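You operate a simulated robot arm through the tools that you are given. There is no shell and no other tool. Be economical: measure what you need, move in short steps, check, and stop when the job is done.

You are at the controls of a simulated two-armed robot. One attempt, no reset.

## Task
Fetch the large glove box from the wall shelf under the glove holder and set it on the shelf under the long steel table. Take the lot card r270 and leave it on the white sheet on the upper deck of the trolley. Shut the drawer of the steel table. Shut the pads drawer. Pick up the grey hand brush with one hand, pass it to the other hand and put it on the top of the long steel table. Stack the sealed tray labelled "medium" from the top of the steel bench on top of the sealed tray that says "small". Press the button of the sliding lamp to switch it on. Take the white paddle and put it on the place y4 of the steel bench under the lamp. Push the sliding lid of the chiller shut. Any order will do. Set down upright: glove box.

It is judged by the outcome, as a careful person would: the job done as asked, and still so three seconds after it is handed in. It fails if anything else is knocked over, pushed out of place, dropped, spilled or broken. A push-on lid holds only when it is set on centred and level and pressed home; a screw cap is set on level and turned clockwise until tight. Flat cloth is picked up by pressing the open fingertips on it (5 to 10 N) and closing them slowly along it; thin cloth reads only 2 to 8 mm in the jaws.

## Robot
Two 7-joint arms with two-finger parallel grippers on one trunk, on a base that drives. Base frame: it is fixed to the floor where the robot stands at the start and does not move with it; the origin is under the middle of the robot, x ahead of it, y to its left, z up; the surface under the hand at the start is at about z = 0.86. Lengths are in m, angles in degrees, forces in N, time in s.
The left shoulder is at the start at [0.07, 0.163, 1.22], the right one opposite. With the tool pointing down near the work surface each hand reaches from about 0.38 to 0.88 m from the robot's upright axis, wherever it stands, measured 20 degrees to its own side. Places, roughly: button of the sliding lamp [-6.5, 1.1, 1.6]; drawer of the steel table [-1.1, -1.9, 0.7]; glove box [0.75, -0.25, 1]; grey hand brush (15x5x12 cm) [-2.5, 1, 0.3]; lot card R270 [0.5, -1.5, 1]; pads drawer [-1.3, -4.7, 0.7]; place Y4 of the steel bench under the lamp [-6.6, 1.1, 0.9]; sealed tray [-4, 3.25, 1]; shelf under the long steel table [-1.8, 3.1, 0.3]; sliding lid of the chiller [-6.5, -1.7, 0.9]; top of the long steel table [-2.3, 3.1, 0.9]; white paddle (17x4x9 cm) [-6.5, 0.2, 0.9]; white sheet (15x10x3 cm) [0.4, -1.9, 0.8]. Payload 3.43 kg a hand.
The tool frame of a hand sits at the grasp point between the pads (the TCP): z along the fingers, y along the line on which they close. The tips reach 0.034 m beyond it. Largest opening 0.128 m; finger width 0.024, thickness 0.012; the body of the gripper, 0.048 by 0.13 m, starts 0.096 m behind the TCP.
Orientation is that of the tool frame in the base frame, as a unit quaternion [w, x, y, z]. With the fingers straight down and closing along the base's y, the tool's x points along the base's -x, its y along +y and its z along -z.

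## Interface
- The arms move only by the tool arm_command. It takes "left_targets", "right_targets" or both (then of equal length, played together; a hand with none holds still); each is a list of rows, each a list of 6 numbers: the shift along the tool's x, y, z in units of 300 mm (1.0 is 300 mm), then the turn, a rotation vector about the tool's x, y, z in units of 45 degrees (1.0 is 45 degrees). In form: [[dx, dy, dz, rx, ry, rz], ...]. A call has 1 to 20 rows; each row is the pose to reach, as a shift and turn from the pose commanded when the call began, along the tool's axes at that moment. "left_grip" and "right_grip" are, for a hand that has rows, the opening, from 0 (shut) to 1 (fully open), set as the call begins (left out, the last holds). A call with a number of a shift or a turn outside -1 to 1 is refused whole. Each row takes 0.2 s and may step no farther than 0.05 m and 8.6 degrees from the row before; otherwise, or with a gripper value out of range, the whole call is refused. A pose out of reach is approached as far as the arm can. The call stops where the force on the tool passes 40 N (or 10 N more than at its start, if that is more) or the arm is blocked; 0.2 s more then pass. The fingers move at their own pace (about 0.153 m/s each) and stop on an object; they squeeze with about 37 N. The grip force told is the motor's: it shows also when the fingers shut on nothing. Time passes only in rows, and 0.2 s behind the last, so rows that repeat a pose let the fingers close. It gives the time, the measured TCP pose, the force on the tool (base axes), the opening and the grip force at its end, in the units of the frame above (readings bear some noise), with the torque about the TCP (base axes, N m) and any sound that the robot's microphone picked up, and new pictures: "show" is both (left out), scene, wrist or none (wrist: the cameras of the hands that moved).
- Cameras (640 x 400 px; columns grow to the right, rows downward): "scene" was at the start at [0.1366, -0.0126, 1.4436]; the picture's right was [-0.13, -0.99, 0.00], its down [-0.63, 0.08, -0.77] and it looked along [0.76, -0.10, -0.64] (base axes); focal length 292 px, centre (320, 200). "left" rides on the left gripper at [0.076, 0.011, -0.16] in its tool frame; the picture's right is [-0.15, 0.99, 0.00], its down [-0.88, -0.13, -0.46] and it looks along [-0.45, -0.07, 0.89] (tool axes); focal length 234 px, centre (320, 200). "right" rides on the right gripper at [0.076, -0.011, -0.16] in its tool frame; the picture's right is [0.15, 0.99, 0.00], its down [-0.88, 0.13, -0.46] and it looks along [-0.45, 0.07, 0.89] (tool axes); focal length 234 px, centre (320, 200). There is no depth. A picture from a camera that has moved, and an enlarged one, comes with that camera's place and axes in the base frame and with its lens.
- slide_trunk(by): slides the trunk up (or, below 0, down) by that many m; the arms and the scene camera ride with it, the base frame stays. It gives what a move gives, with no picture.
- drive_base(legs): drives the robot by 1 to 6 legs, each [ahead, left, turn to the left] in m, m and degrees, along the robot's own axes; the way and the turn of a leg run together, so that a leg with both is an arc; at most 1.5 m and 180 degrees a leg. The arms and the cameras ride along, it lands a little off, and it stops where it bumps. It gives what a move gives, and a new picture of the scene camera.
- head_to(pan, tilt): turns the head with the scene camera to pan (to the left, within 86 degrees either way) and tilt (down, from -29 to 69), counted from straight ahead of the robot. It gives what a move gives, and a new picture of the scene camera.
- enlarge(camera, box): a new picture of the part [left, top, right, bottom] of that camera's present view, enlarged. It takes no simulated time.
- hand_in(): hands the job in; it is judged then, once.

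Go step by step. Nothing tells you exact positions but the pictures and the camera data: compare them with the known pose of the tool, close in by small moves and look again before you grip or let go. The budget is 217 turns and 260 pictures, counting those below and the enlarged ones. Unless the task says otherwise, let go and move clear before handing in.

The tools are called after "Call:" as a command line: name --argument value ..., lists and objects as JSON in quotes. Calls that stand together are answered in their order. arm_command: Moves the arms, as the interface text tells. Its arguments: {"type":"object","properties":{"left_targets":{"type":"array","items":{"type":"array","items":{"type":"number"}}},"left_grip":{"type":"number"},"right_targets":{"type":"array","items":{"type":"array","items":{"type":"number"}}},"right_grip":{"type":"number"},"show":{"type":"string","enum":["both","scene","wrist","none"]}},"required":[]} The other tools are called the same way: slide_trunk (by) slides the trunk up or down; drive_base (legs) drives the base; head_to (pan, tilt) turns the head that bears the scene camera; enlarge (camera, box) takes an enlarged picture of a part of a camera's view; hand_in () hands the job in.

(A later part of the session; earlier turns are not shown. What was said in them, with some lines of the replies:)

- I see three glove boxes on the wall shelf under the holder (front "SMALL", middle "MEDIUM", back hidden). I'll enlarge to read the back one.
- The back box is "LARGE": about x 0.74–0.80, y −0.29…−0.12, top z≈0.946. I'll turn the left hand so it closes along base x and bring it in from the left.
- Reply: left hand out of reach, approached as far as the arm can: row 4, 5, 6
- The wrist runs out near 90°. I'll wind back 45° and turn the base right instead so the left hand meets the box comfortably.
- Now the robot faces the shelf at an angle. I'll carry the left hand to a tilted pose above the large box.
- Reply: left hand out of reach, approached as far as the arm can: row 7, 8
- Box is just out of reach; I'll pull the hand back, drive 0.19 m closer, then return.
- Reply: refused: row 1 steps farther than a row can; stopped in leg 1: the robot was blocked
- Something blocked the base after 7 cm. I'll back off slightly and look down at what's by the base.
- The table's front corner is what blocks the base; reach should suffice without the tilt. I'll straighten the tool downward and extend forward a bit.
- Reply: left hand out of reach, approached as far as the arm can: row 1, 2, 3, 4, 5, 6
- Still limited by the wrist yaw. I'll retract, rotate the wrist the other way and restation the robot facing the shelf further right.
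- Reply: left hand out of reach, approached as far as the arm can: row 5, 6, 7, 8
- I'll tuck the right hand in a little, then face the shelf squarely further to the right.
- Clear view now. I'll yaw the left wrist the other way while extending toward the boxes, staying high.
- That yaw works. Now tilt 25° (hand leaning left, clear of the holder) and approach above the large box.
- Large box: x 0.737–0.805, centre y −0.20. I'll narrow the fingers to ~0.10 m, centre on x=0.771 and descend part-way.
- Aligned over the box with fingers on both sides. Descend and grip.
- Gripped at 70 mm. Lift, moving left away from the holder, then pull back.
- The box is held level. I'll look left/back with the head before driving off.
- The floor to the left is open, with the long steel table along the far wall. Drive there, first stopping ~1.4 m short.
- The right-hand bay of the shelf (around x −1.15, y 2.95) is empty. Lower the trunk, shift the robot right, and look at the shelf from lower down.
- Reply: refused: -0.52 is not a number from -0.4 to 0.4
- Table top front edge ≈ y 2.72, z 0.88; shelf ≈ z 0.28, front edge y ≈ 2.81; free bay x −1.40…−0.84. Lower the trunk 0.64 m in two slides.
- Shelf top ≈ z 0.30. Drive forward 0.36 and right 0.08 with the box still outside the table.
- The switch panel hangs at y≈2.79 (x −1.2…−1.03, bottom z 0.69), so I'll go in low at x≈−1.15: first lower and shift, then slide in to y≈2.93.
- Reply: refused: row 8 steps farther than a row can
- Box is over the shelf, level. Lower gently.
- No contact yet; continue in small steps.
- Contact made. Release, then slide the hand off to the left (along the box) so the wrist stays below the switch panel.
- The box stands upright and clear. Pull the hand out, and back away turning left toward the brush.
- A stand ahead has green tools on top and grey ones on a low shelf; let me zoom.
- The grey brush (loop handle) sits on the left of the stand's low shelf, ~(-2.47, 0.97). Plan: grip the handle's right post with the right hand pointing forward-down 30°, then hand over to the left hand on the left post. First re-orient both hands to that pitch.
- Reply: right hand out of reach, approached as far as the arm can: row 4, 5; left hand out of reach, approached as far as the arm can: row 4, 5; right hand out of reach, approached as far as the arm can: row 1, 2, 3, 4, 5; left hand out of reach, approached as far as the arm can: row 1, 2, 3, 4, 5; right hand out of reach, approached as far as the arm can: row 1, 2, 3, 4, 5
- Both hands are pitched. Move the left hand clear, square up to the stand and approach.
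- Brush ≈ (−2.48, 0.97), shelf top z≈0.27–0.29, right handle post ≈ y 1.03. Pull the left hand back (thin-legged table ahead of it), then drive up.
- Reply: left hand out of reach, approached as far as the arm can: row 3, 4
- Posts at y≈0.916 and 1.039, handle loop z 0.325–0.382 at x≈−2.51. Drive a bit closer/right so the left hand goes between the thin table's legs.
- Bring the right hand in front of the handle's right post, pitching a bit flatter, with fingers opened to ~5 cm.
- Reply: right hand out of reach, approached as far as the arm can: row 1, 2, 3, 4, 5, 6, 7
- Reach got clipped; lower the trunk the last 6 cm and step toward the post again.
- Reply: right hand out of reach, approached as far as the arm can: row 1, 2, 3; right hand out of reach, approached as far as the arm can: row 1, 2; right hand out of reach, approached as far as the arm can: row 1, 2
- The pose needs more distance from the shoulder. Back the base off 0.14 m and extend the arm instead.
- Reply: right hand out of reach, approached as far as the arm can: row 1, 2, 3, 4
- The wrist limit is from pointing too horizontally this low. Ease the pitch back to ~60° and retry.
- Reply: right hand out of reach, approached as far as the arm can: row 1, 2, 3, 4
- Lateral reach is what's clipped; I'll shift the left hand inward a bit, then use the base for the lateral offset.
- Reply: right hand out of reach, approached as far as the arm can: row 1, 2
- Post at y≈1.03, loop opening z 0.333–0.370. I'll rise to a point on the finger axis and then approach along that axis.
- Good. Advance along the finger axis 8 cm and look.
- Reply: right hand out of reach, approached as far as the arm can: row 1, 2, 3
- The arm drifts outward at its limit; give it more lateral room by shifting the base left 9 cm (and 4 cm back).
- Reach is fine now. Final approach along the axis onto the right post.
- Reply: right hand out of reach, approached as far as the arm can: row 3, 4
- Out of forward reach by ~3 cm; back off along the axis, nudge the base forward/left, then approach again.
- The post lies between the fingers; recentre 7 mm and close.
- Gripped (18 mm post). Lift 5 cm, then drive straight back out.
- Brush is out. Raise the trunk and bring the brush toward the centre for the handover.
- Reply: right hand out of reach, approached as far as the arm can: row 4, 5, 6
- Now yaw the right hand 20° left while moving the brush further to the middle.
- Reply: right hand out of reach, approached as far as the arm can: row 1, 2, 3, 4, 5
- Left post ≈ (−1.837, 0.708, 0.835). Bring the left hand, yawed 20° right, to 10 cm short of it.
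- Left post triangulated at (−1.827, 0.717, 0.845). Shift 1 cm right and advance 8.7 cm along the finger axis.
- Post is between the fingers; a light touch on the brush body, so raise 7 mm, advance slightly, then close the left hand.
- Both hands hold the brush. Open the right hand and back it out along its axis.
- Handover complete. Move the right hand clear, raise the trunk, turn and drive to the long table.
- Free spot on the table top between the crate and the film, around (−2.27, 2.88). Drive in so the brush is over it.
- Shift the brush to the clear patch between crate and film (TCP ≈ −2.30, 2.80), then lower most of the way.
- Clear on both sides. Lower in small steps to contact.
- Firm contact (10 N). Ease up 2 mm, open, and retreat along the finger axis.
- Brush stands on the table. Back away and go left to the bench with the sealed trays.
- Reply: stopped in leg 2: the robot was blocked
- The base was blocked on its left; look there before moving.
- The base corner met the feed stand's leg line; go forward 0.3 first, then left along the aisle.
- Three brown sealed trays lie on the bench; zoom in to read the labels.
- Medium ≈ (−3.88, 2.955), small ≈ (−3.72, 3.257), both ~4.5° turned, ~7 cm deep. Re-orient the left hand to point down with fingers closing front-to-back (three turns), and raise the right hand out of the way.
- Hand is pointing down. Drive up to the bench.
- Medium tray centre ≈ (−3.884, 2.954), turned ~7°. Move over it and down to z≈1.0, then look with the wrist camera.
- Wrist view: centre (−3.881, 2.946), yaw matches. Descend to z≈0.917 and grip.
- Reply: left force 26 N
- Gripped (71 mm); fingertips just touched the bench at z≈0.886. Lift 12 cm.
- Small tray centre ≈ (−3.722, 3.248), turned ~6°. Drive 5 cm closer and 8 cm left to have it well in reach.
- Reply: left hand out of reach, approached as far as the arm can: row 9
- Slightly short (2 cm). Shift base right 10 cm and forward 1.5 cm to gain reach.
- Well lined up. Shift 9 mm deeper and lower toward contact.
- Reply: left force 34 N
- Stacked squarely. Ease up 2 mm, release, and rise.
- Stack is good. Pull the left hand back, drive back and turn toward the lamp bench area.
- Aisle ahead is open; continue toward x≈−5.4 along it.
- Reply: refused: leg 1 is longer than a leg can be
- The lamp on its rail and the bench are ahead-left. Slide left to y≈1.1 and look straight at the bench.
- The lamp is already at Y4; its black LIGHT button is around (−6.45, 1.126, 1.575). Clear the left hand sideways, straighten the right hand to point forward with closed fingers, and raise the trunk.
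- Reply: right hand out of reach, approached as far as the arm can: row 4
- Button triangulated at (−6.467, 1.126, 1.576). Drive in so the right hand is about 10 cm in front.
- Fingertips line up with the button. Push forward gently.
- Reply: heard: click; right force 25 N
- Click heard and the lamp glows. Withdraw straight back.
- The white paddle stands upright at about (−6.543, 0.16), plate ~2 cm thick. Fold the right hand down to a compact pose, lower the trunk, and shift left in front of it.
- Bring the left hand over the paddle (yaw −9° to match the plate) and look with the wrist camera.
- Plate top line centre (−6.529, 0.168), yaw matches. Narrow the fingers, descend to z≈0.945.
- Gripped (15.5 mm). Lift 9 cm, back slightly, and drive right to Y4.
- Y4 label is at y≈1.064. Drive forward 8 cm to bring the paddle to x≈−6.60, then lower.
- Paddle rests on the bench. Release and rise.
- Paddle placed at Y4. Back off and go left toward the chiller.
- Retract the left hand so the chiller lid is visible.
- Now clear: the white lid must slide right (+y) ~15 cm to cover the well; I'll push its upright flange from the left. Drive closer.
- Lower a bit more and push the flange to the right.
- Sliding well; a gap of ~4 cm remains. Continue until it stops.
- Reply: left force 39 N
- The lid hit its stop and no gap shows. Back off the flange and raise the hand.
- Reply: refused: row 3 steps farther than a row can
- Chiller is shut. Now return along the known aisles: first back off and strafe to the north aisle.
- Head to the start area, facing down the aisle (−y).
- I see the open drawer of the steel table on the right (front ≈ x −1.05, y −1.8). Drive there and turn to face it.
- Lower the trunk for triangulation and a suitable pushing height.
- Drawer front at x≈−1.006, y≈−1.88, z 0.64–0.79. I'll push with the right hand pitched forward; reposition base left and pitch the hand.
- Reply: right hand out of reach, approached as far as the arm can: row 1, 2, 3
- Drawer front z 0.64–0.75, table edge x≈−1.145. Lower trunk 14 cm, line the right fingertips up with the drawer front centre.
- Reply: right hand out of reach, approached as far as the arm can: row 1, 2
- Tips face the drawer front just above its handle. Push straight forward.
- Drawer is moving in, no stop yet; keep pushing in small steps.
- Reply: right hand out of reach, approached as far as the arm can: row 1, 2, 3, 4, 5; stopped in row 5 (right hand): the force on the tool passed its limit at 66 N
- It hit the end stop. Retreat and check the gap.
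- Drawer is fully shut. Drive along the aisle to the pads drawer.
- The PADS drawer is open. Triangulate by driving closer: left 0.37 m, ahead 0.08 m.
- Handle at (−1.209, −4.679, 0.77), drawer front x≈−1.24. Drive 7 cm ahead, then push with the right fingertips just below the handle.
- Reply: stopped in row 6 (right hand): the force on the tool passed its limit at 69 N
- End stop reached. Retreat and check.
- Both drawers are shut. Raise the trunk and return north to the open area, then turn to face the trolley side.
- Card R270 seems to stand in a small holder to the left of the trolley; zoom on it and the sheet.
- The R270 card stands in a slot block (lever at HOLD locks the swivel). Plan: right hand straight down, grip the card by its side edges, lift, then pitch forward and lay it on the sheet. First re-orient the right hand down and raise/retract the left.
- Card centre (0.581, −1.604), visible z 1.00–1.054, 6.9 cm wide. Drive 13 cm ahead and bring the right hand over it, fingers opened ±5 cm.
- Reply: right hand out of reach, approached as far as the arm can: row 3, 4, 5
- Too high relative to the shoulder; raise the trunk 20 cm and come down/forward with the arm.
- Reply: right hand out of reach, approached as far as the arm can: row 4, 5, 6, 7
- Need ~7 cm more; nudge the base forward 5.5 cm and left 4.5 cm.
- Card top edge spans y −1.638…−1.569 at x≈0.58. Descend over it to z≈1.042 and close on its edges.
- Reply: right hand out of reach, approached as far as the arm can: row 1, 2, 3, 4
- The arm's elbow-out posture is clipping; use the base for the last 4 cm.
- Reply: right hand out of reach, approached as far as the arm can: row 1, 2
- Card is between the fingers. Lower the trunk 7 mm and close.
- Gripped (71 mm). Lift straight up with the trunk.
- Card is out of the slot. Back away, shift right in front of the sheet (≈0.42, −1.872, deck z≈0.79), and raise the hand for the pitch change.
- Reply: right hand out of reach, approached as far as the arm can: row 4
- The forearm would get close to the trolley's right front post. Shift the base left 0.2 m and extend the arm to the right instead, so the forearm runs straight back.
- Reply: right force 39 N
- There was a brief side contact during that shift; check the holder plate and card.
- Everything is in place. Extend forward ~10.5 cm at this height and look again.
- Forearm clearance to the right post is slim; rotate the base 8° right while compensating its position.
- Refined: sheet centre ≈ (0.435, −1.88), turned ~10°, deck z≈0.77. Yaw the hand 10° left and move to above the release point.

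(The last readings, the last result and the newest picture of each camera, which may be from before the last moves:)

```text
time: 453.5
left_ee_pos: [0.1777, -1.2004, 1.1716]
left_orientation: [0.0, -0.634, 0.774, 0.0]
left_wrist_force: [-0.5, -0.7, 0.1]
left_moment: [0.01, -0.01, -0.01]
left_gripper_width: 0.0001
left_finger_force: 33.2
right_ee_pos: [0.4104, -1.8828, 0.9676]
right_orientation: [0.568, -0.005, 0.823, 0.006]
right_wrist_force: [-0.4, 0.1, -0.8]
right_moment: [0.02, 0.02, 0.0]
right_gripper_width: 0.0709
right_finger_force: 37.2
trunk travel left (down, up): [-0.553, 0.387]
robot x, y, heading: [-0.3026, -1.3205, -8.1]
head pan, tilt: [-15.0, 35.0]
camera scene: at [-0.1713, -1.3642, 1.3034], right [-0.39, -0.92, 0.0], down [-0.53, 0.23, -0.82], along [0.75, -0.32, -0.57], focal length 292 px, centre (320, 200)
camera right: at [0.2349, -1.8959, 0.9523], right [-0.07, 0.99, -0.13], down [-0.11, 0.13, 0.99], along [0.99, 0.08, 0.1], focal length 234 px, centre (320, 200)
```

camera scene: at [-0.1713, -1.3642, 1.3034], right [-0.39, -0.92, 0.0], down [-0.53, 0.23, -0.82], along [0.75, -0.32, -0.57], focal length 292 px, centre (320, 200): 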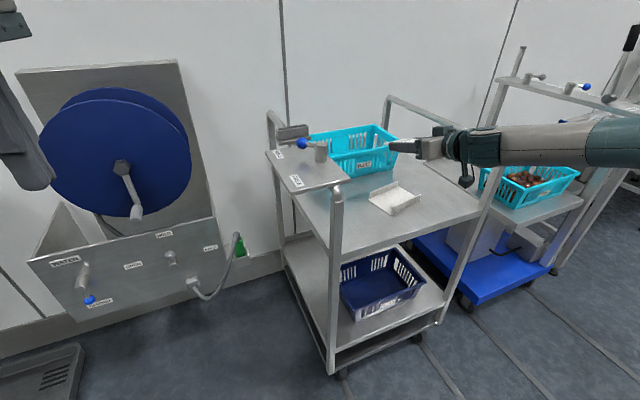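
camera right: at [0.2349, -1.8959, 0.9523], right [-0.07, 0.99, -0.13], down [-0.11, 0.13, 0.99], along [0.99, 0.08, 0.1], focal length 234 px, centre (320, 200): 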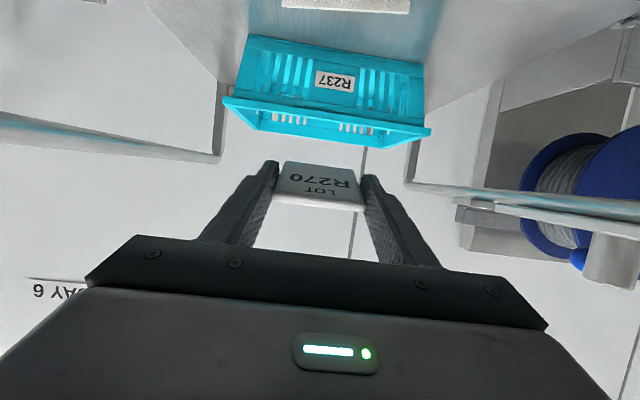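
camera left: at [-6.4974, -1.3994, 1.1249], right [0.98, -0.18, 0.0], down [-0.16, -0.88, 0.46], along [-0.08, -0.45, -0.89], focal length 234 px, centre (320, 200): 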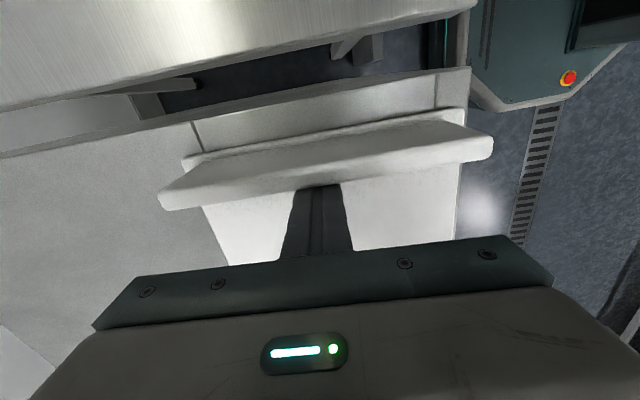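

Forearm still too near the right post for descending. Rotate the base a further 15° right (compensating) so the forearm runs clear of it.

Call:
drive_base --legs '[[0.119, 0.205, -15]]'

```text
time: 455.3
left_ee_pos: [0.3643, -1.1639, 1.1735]
left_orientation: [-0.001, -0.528, 0.849, 0.001]
left_wrist_force: [0.2, -0.5, 0.8]
left_moment: [0.0, 0.01, 0.02]
left_gripper_width: 0.0
left_finger_force: 32.7
right_ee_pos: [0.4146, -1.8844, 0.9669]
right_orientation: [0.564, 0.101, 0.817, -0.067]
right_wrist_force: [0.4, 1.2, -0.4]
right_moment: [0.0, 0.0, -0.02]
right_gripper_width: 0.0712
right_finger_force: 37.2
trunk travel left (down, up): [-0.553, 0.387]
robot x, y, heading: [-0.1304, -1.1556, -22.9]
head pan, tilt: [-15.0, 35.0]
camera scene: at [-0.0148, -1.2339, 1.3035], right [-0.62, -0.79, 0.0], down [-0.45, 0.35, -0.82], along [0.64, -0.51, -0.57], focal length 292 px, centre (320, 200)
```

scene: 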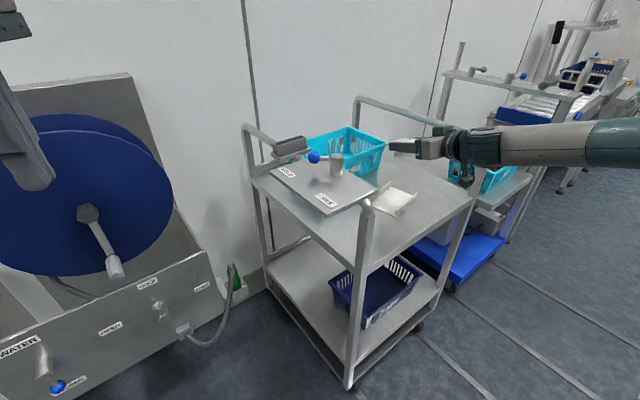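

Clear now (≈15 cm to the post). Yaw the hand back 12° and lower the trunk 13 cm.

Call:
arm_command --right_targets '[[0, 0, 0, -0.125, 0, -0.048], [0, 0, 0, -0.249, 0, -0.0955]]' --show "none"

Call:
slide_trunk --by -0.12

Call:
enlarge --camera "right" --box '[0, 0, 640, 400]'

Call:
enlarge --camera "scene" --box '[340, 100, 540, 270]'

```text
time: 455.9
left_ee_pos: [0.3645, -1.1643, 1.1713]
left_orientation: [0.0, -0.528, 0.849, -0.001]
left_wrist_force: [-0.1, 0.3, -0.2]
left_moment: [-0.03, 0.02, -0.04]
left_gripper_width: 0.0001
left_finger_force: 33.4
right_ee_pos: [0.4151, -1.8849, 0.9674]
right_orientation: [0.568, 0.015, 0.823, -0.009]
right_wrist_force: [-0.6, 0.7, 0.4]
right_moment: [0.03, 0.04, 0.01]
right_gripper_width: 0.0713
right_finger_force: 36.8
trunk travel left (down, up): [-0.553, 0.387]
robot x, y, heading: [-0.138, -1.1563, -23.1]
head pan, tilt: [-15.0, 35.0]
```

```text
time: 457.4
left_ee_pos: [0.3642, -1.1641, 1.0515]
left_orientation: [0.0, -0.528, 0.849, 0.001]
left_wrist_force: [0.0, -0.5, 0.4]
left_moment: [0.0, -0.03, -0.02]
left_gripper_width: 0.0003
left_finger_force: 33.0
right_ee_pos: [0.4142, -1.8851, 0.8491]
right_orientation: [0.568, 0.016, 0.823, -0.009]
right_wrist_force: [1.0, -0.2, 0.3]
right_moment: [-0.01, 0.0, 0.0]
right_gripper_width: 0.0711
right_finger_force: 36.9
trunk travel left (down, up): [-0.433, 0.507]
robot x, y, heading: [-0.1326, -1.1594, -22.9]
head pan, tilt: [-15.0, 35.0]
```

```text
1.00 times, centred on (320, 200) of right (not enlarged: the box is as wide or as high as the picture)
camera zoom: at [0.238, -1.8896, 0.8334], right [-0.02, 0.99, -0.13], down [-0.11, 0.13, 0.99], along [0.99, 0.03, 0.11], focal length 234 px, centre (320, 200)
```

zoom: 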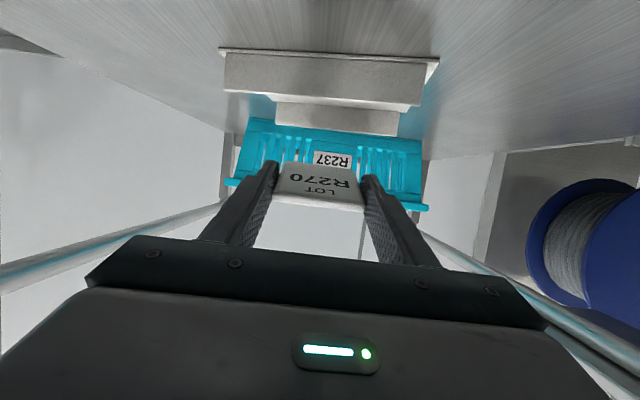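

```text
2.35 times, centred on (440, 185) of scene
camera zoom: at [-0.0153, -1.2337, 1.1836], right [-0.62, -0.79, 0.0], down [-0.45, 0.35, -0.82], along [0.64, -0.51, -0.57], focal length 688 px, centre (38, 235)
```

zoom: 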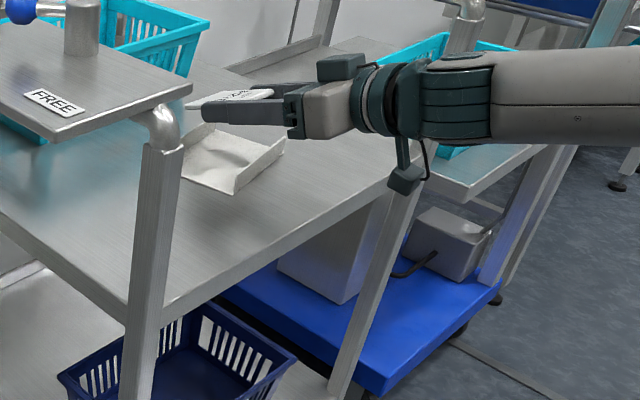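

The sheet's near flange is just ahead under the fingers; shift 1 cm right and lower further.

Call:
arm_command --right_targets '[[0, -0.037, 0, 0, 0, 0]]' --show "none"

Call:
slide_trunk --by -0.035

Call:
enlarge --camera "right" --box '[160, 0, 480, 220]'

Call:
enlarge --camera "scene" --box '[360, 100, 480, 200]'

```text
time: 457.8
left_ee_pos: [0.3649, -1.1643, 1.0519]
left_orientation: [0.0, -0.528, 0.849, -0.001]
left_wrist_force: [0.2, 0.2, -0.6]
left_moment: [-0.02, -0.05, 0.03]
left_gripper_width: 0.0002
left_finger_force: 32.5
right_ee_pos: [0.4145, -1.8962, 0.847]
right_orientation: [0.567, 0.017, 0.823, -0.009]
right_wrist_force: [-0.5, 0.3, -0.2]
right_moment: [0.03, 0.02, 0.03]
right_gripper_width: 0.0708
right_finger_force: 37.2
trunk travel left (down, up): [-0.433, 0.507]
robot x, y, heading: [-0.1312, -1.1588, -23.0]
head pan, tilt: [-15.0, 35.0]
```

```text
time: 458.6
left_ee_pos: [0.3636, -1.1628, 1.0177]
left_orientation: [-0.001, -0.528, 0.849, 0.0]
left_wrist_force: [-0.2, 0.2, -0.1]
left_moment: [-0.01, 0.0, -0.02]
left_gripper_width: 0.0
left_finger_force: 33.0
right_ee_pos: [0.4143, -1.8957, 0.8125]
right_orientation: [0.568, 0.015, 0.823, -0.009]
right_wrist_force: [0.6, 0.7, -0.7]
right_moment: [0.01, 0.04, 0.02]
right_gripper_width: 0.071
right_finger_force: 36.7
trunk travel left (down, up): [-0.398, 0.542]
robot x, y, heading: [-0.1307, -1.162, -22.9]
head pan, tilt: [-15.0, 35.0]
```

```text
1.82 times, centred on (320, 110) of right
camera zoom: at [0.2374, -1.8999, 0.7979], right [-0.02, 0.99, -0.13], down [-0.11, 0.13, 0.99], along [0.99, 0.03, 0.11], focal length 426 px, centre (320, 364)
```

zoom: 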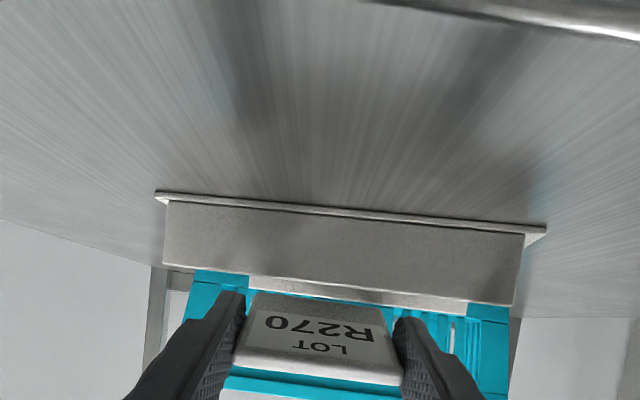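

```text
4.00 times, centred on (420, 150) of scene
camera zoom: at [-0.0154, -1.2337, 1.1485], right [-0.62, -0.79, 0.0], down [-0.45, 0.35, -0.82], along [0.64, -0.51, -0.57], focal length 1169 px, centre (-80, 400)
```

zoom: 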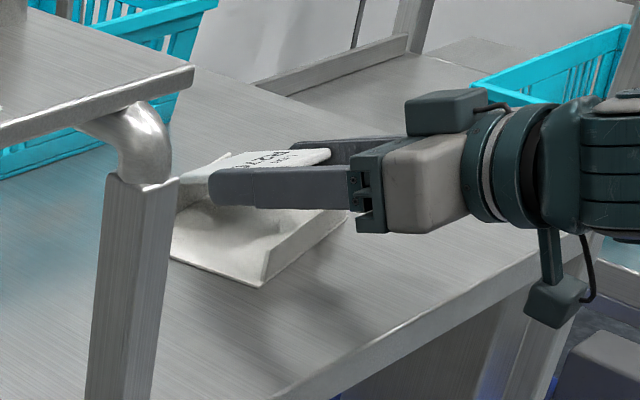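

Aligned; move 1.5 cm forward, 1 cm left, lower 1.4 cm, then release.

Call:
arm_command --right_targets '[[-0.018, 0.033, 0.047, 0, 0, 0]]' --show "none"

Call:
slide_trunk --by -0.015

Call:
enlarge --camera "scene" --box '[360, 90, 480, 190]'

```text
time: 459.0
left_ee_pos: [0.3641, -1.1633, 1.0161]
left_orientation: [-0.001, -0.528, 0.849, 0.001]
left_wrist_force: [0.3, 0.2, 0.7]
left_moment: [-0.02, 0.0, 0.07]
left_gripper_width: 0.0001
left_finger_force: 32.9
right_ee_pos: [0.4308, -1.8856, 0.8121]
right_orientation: [0.567, 0.015, 0.823, -0.009]
right_wrist_force: [0.1, 0.4, 0.3]
right_moment: [0.01, 0.03, -0.05]
right_gripper_width: 0.0712
right_finger_force: 37.1
trunk travel left (down, up): [-0.398, 0.542]
robot x, y, heading: [-0.132, -1.1567, -23.1]
head pan, tilt: [-15.0, 35.0]
```

```text
time: 459.6
left_ee_pos: [0.3624, -1.1631, 1.0023]
left_orientation: [0.001, -0.529, 0.849, 0.001]
left_wrist_force: [0.4, -1.0, -0.4]
left_moment: [-0.01, 0.03, -0.01]
left_gripper_width: 0.0001
left_finger_force: 33.2
right_ee_pos: [0.4301, -1.8842, 0.8003]
right_orientation: [0.569, 0.015, 0.822, -0.01]
right_wrist_force: [1.2, -1.1, 13.8]
right_moment: [-0.47, -1.0, 0.01]
right_gripper_width: 0.0714
right_finger_force: 36.6
trunk travel left (down, up): [-0.383, 0.557]
robot x, y, heading: [-0.131, -1.1586, -23.2]
head pan, tilt: [-15.0, 35.0]
```

```text
4.00 times, centred on (420, 140) of scene
camera zoom: at [-0.0165, -1.2323, 1.1338], right [-0.62, -0.79, 0.0], down [-0.45, 0.35, -0.82], along [0.65, -0.51, -0.57], focal length 1169 px, centre (-80, 440)
```

zoom: 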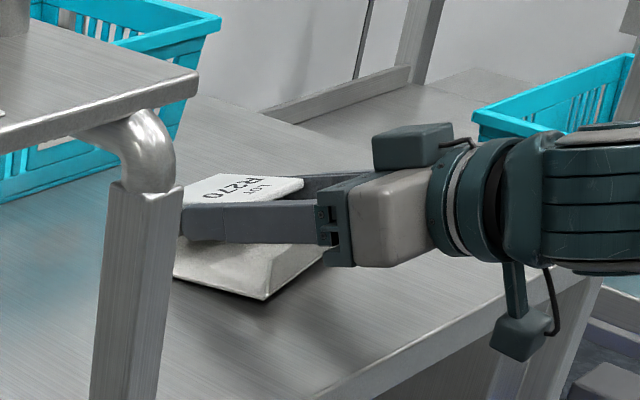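

The card's far edge touches the sheet. Relieve 4 mm and open the fingers a little.

Call:
slide_trunk --by 0.005

Call:
arm_command --right_targets '[[0, 0, 0, 0, 0, 0], [0, 0, 0, 0, 0, 0], [0, 0, 0, 0, 0, 0], [0, 0, 0, 0, 0, 0]]' --right_grip 0.72 --show "wrist"

Call:
enlarge --camera "scene" --box '[360, 90, 480, 190]'

```text
time: 460.1
left_ee_pos: [0.3644, -1.1626, 1.0062]
left_orientation: [0.0, -0.529, 0.849, -0.001]
left_wrist_force: [-0.2, 0.3, -0.1]
left_moment: [-0.02, 0.01, -0.01]
left_gripper_width: 0.0001
left_finger_force: 33.6
right_ee_pos: [0.4298, -1.8848, 0.8002]
right_orientation: [0.568, 0.016, 0.823, -0.009]
right_wrist_force: [-0.7, 1.1, 4.1]
right_moment: [-0.15, -0.31, 0.06]
right_gripper_width: 0.0711
right_finger_force: 37.0
trunk travel left (down, up): [-0.388, 0.552]
robot x, y, heading: [-0.1344, -1.1591, -23.3]
head pan, tilt: [-15.0, 35.0]
```

```text
time: 461.1
left_ee_pos: [0.363, -1.1632, 1.0074]
left_orientation: [0.0, -0.528, 0.849, 0.0]
left_wrist_force: [-0.6, -0.4, -0.9]
left_moment: [0.01, 0.0, 0.02]
left_gripper_width: 0.0
left_finger_force: 33.1
right_ee_pos: [0.4305, -1.8852, 0.8021]
right_orientation: [0.568, 0.015, 0.823, -0.009]
right_wrist_force: [-0.2, -0.3, 0.7]
right_moment: [-0.01, -0.02, -0.02]
right_gripper_width: 0.0923
right_finger_force: 0.1
trunk travel left (down, up): [-0.388, 0.552]
robot x, y, heading: [-0.132, -1.1605, -23.2]
head pan, tilt: [-15.0, 35.0]
camera right: at [0.2536, -1.8908, 0.7868], right [-0.02, 0.99, -0.13], down [-0.11, 0.13, 0.99], along [0.99, 0.03, 0.11], focal length 234 px, centre (320, 200)
```

right: 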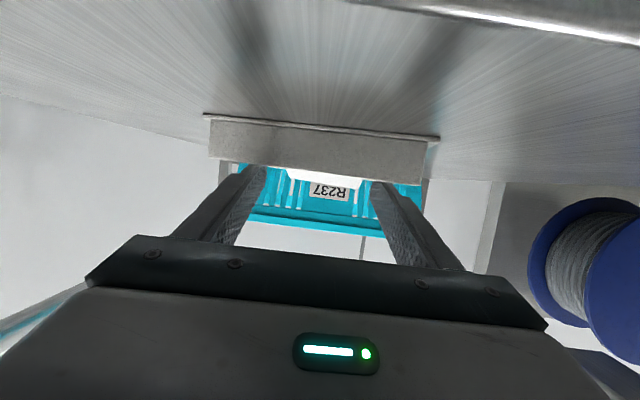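

```text
4.00 times, centred on (420, 140) of scene
camera zoom: at [-0.0151, -1.2339, 1.1385], right [-0.62, -0.79, 0.0], down [-0.45, 0.35, -0.82], along [0.64, -0.51, -0.57], focal length 1169 px, centre (-80, 440)
```

zoom: 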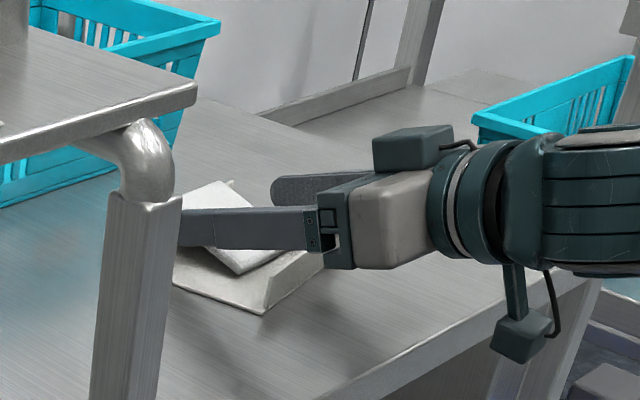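

The card dropped onto the sheet. Raise straight up and inspect.

Call:
slide_trunk --by 0.2

Call:
enlarge --camera "scene" --box '[340, 150, 500, 270]'

```text
time: 463.3
left_ee_pos: [0.3649, -1.1642, 1.208]
left_orientation: [0.0, -0.528, 0.849, 0.0]
left_wrist_force: [-0.1, 0.0, -0.1]
left_moment: [-0.01, -0.01, -0.04]
left_gripper_width: 0.0002
left_finger_force: 32.8
right_ee_pos: [0.4312, -1.8851, 1.0013]
right_orientation: [0.568, 0.015, 0.823, -0.008]
right_wrist_force: [0.3, 0.3, 0.3]
right_moment: [-0.01, -0.01, -0.01]
right_gripper_width: 0.0923
right_finger_force: 0.0
trunk travel left (down, up): [-0.588, 0.352]
robot x, y, heading: [-0.1321, -1.156, -23.2]
head pan, tilt: [-15.0, 35.0]
```

```text
3.33 times, centred on (420, 210) of scene
camera zoom: at [-0.0149, -1.234, 1.3384], right [-0.62, -0.79, 0.0], down [-0.45, 0.35, -0.82], along [0.64, -0.51, -0.57], focal length 974 px, centre (-13, 167)
```

zoom: 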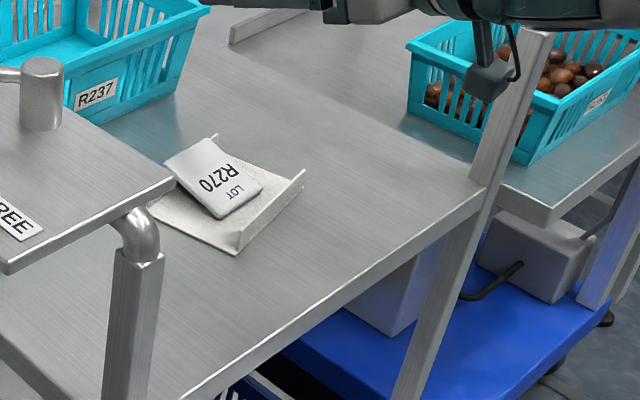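

The card lies on the sheet, stable. Raise a bit more, back away and take a final look.

Call:
slide_trunk --by 0.15

Call:
drive_base --legs '[[-0.45, 0, 0]]'

Call:
enlarge --camera "scene" --box '[280, 130, 480, 290]'

```text
time: 465.1
left_ee_pos: [0.3645, -1.1636, 1.3564]
left_orientation: [0.0, -0.529, 0.849, 0.0]
left_wrist_force: [1.1, 0.5, 0.8]
left_moment: [-0.02, 0.03, 0.0]
left_gripper_width: 0.0001
left_finger_force: 33.0
right_ee_pos: [0.4311, -1.8857, 1.1512]
right_orientation: [0.567, 0.015, 0.823, -0.008]
right_wrist_force: [0.4, 0.7, -0.2]
right_moment: [0.01, 0.02, 0.01]
right_gripper_width: 0.0922
right_finger_force: 0.1
trunk travel left (down, up): [-0.738, 0.202]
robot x, y, heading: [-0.1374, -1.1591, -22.9]
head pan, tilt: [-15.0, 35.0]
```

```text
time: 467.7
left_ee_pos: [-0.0387, -0.9926, 1.356]
left_orientation: [0.0, -0.528, 0.849, 0.0]
left_wrist_force: [-0.7, 0.4, -0.7]
left_moment: [-0.01, 0.02, -0.02]
left_gripper_width: 0.0
left_finger_force: 32.9
right_ee_pos: [0.0294, -1.7149, 1.1508]
right_orientation: [0.567, 0.016, 0.824, -0.009]
right_wrist_force: [0.0, 0.2, -0.2]
right_moment: [0.0, 0.02, 0.0]
right_gripper_width: 0.0921
right_finger_force: 0.0
trunk travel left (down, up): [-0.738, 0.202]
robot x, y, heading: [-0.5326, -0.9863, -23.1]
head pan, tilt: [-15.0, 35.0]
camera scene: at [-0.4167, -1.0627, 1.4884], right [-0.62, -0.79, 0.0], down [-0.45, 0.35, -0.82], along [0.64, -0.51, -0.57], focal length 292 px, centre (320, 200)
```

scene: 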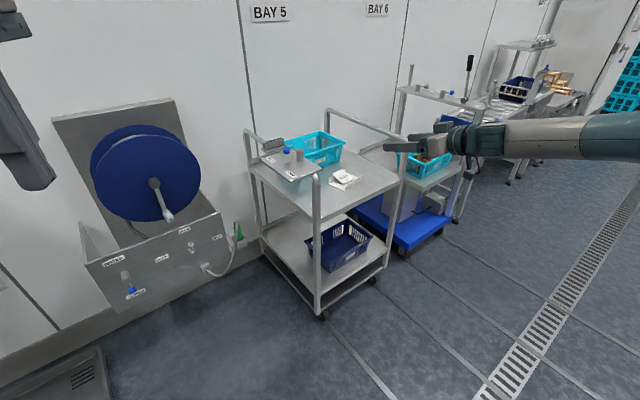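

```text
2.50 times, centred on (380, 210) of scene
camera zoom: at [-0.4167, -1.0627, 1.4884], right [-0.62, -0.79, 0.0], down [-0.45, 0.35, -0.82], along [0.64, -0.51, -0.57], focal length 731 px, centre (170, 175)
```

zoom: 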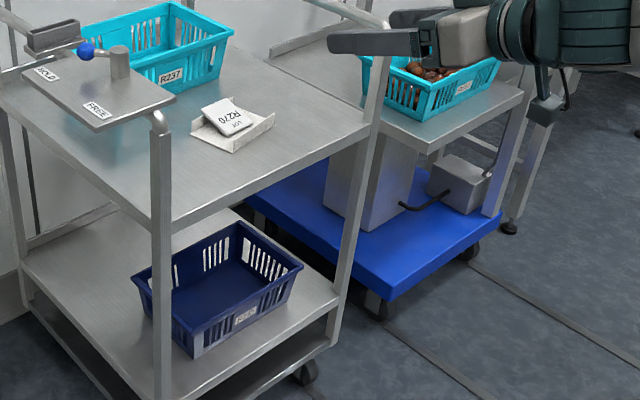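

All nine tasks look done and the hands are clear of everything, so I'm handing in.

Call:
hand_in

```text
The job is handed in.
```

I carried out all nine tasks and handed the job in with both hands empty and clear; no result came back.

- **Lot card:** R270 is on the white sheet, but its far edge rests on the sheet's raised rim, so it is not lying quite flat.
- **Contacts:**
  - The base was blocked twice, once near the sink table at the start and once beside the stand that held the brush.
  - The right hand pressed briefly on something at the trolley, probably its left front post or plate.
  - I saw nothing out of place afterwards at the stand or the trolley. I did not look again at the sink table's front edge.
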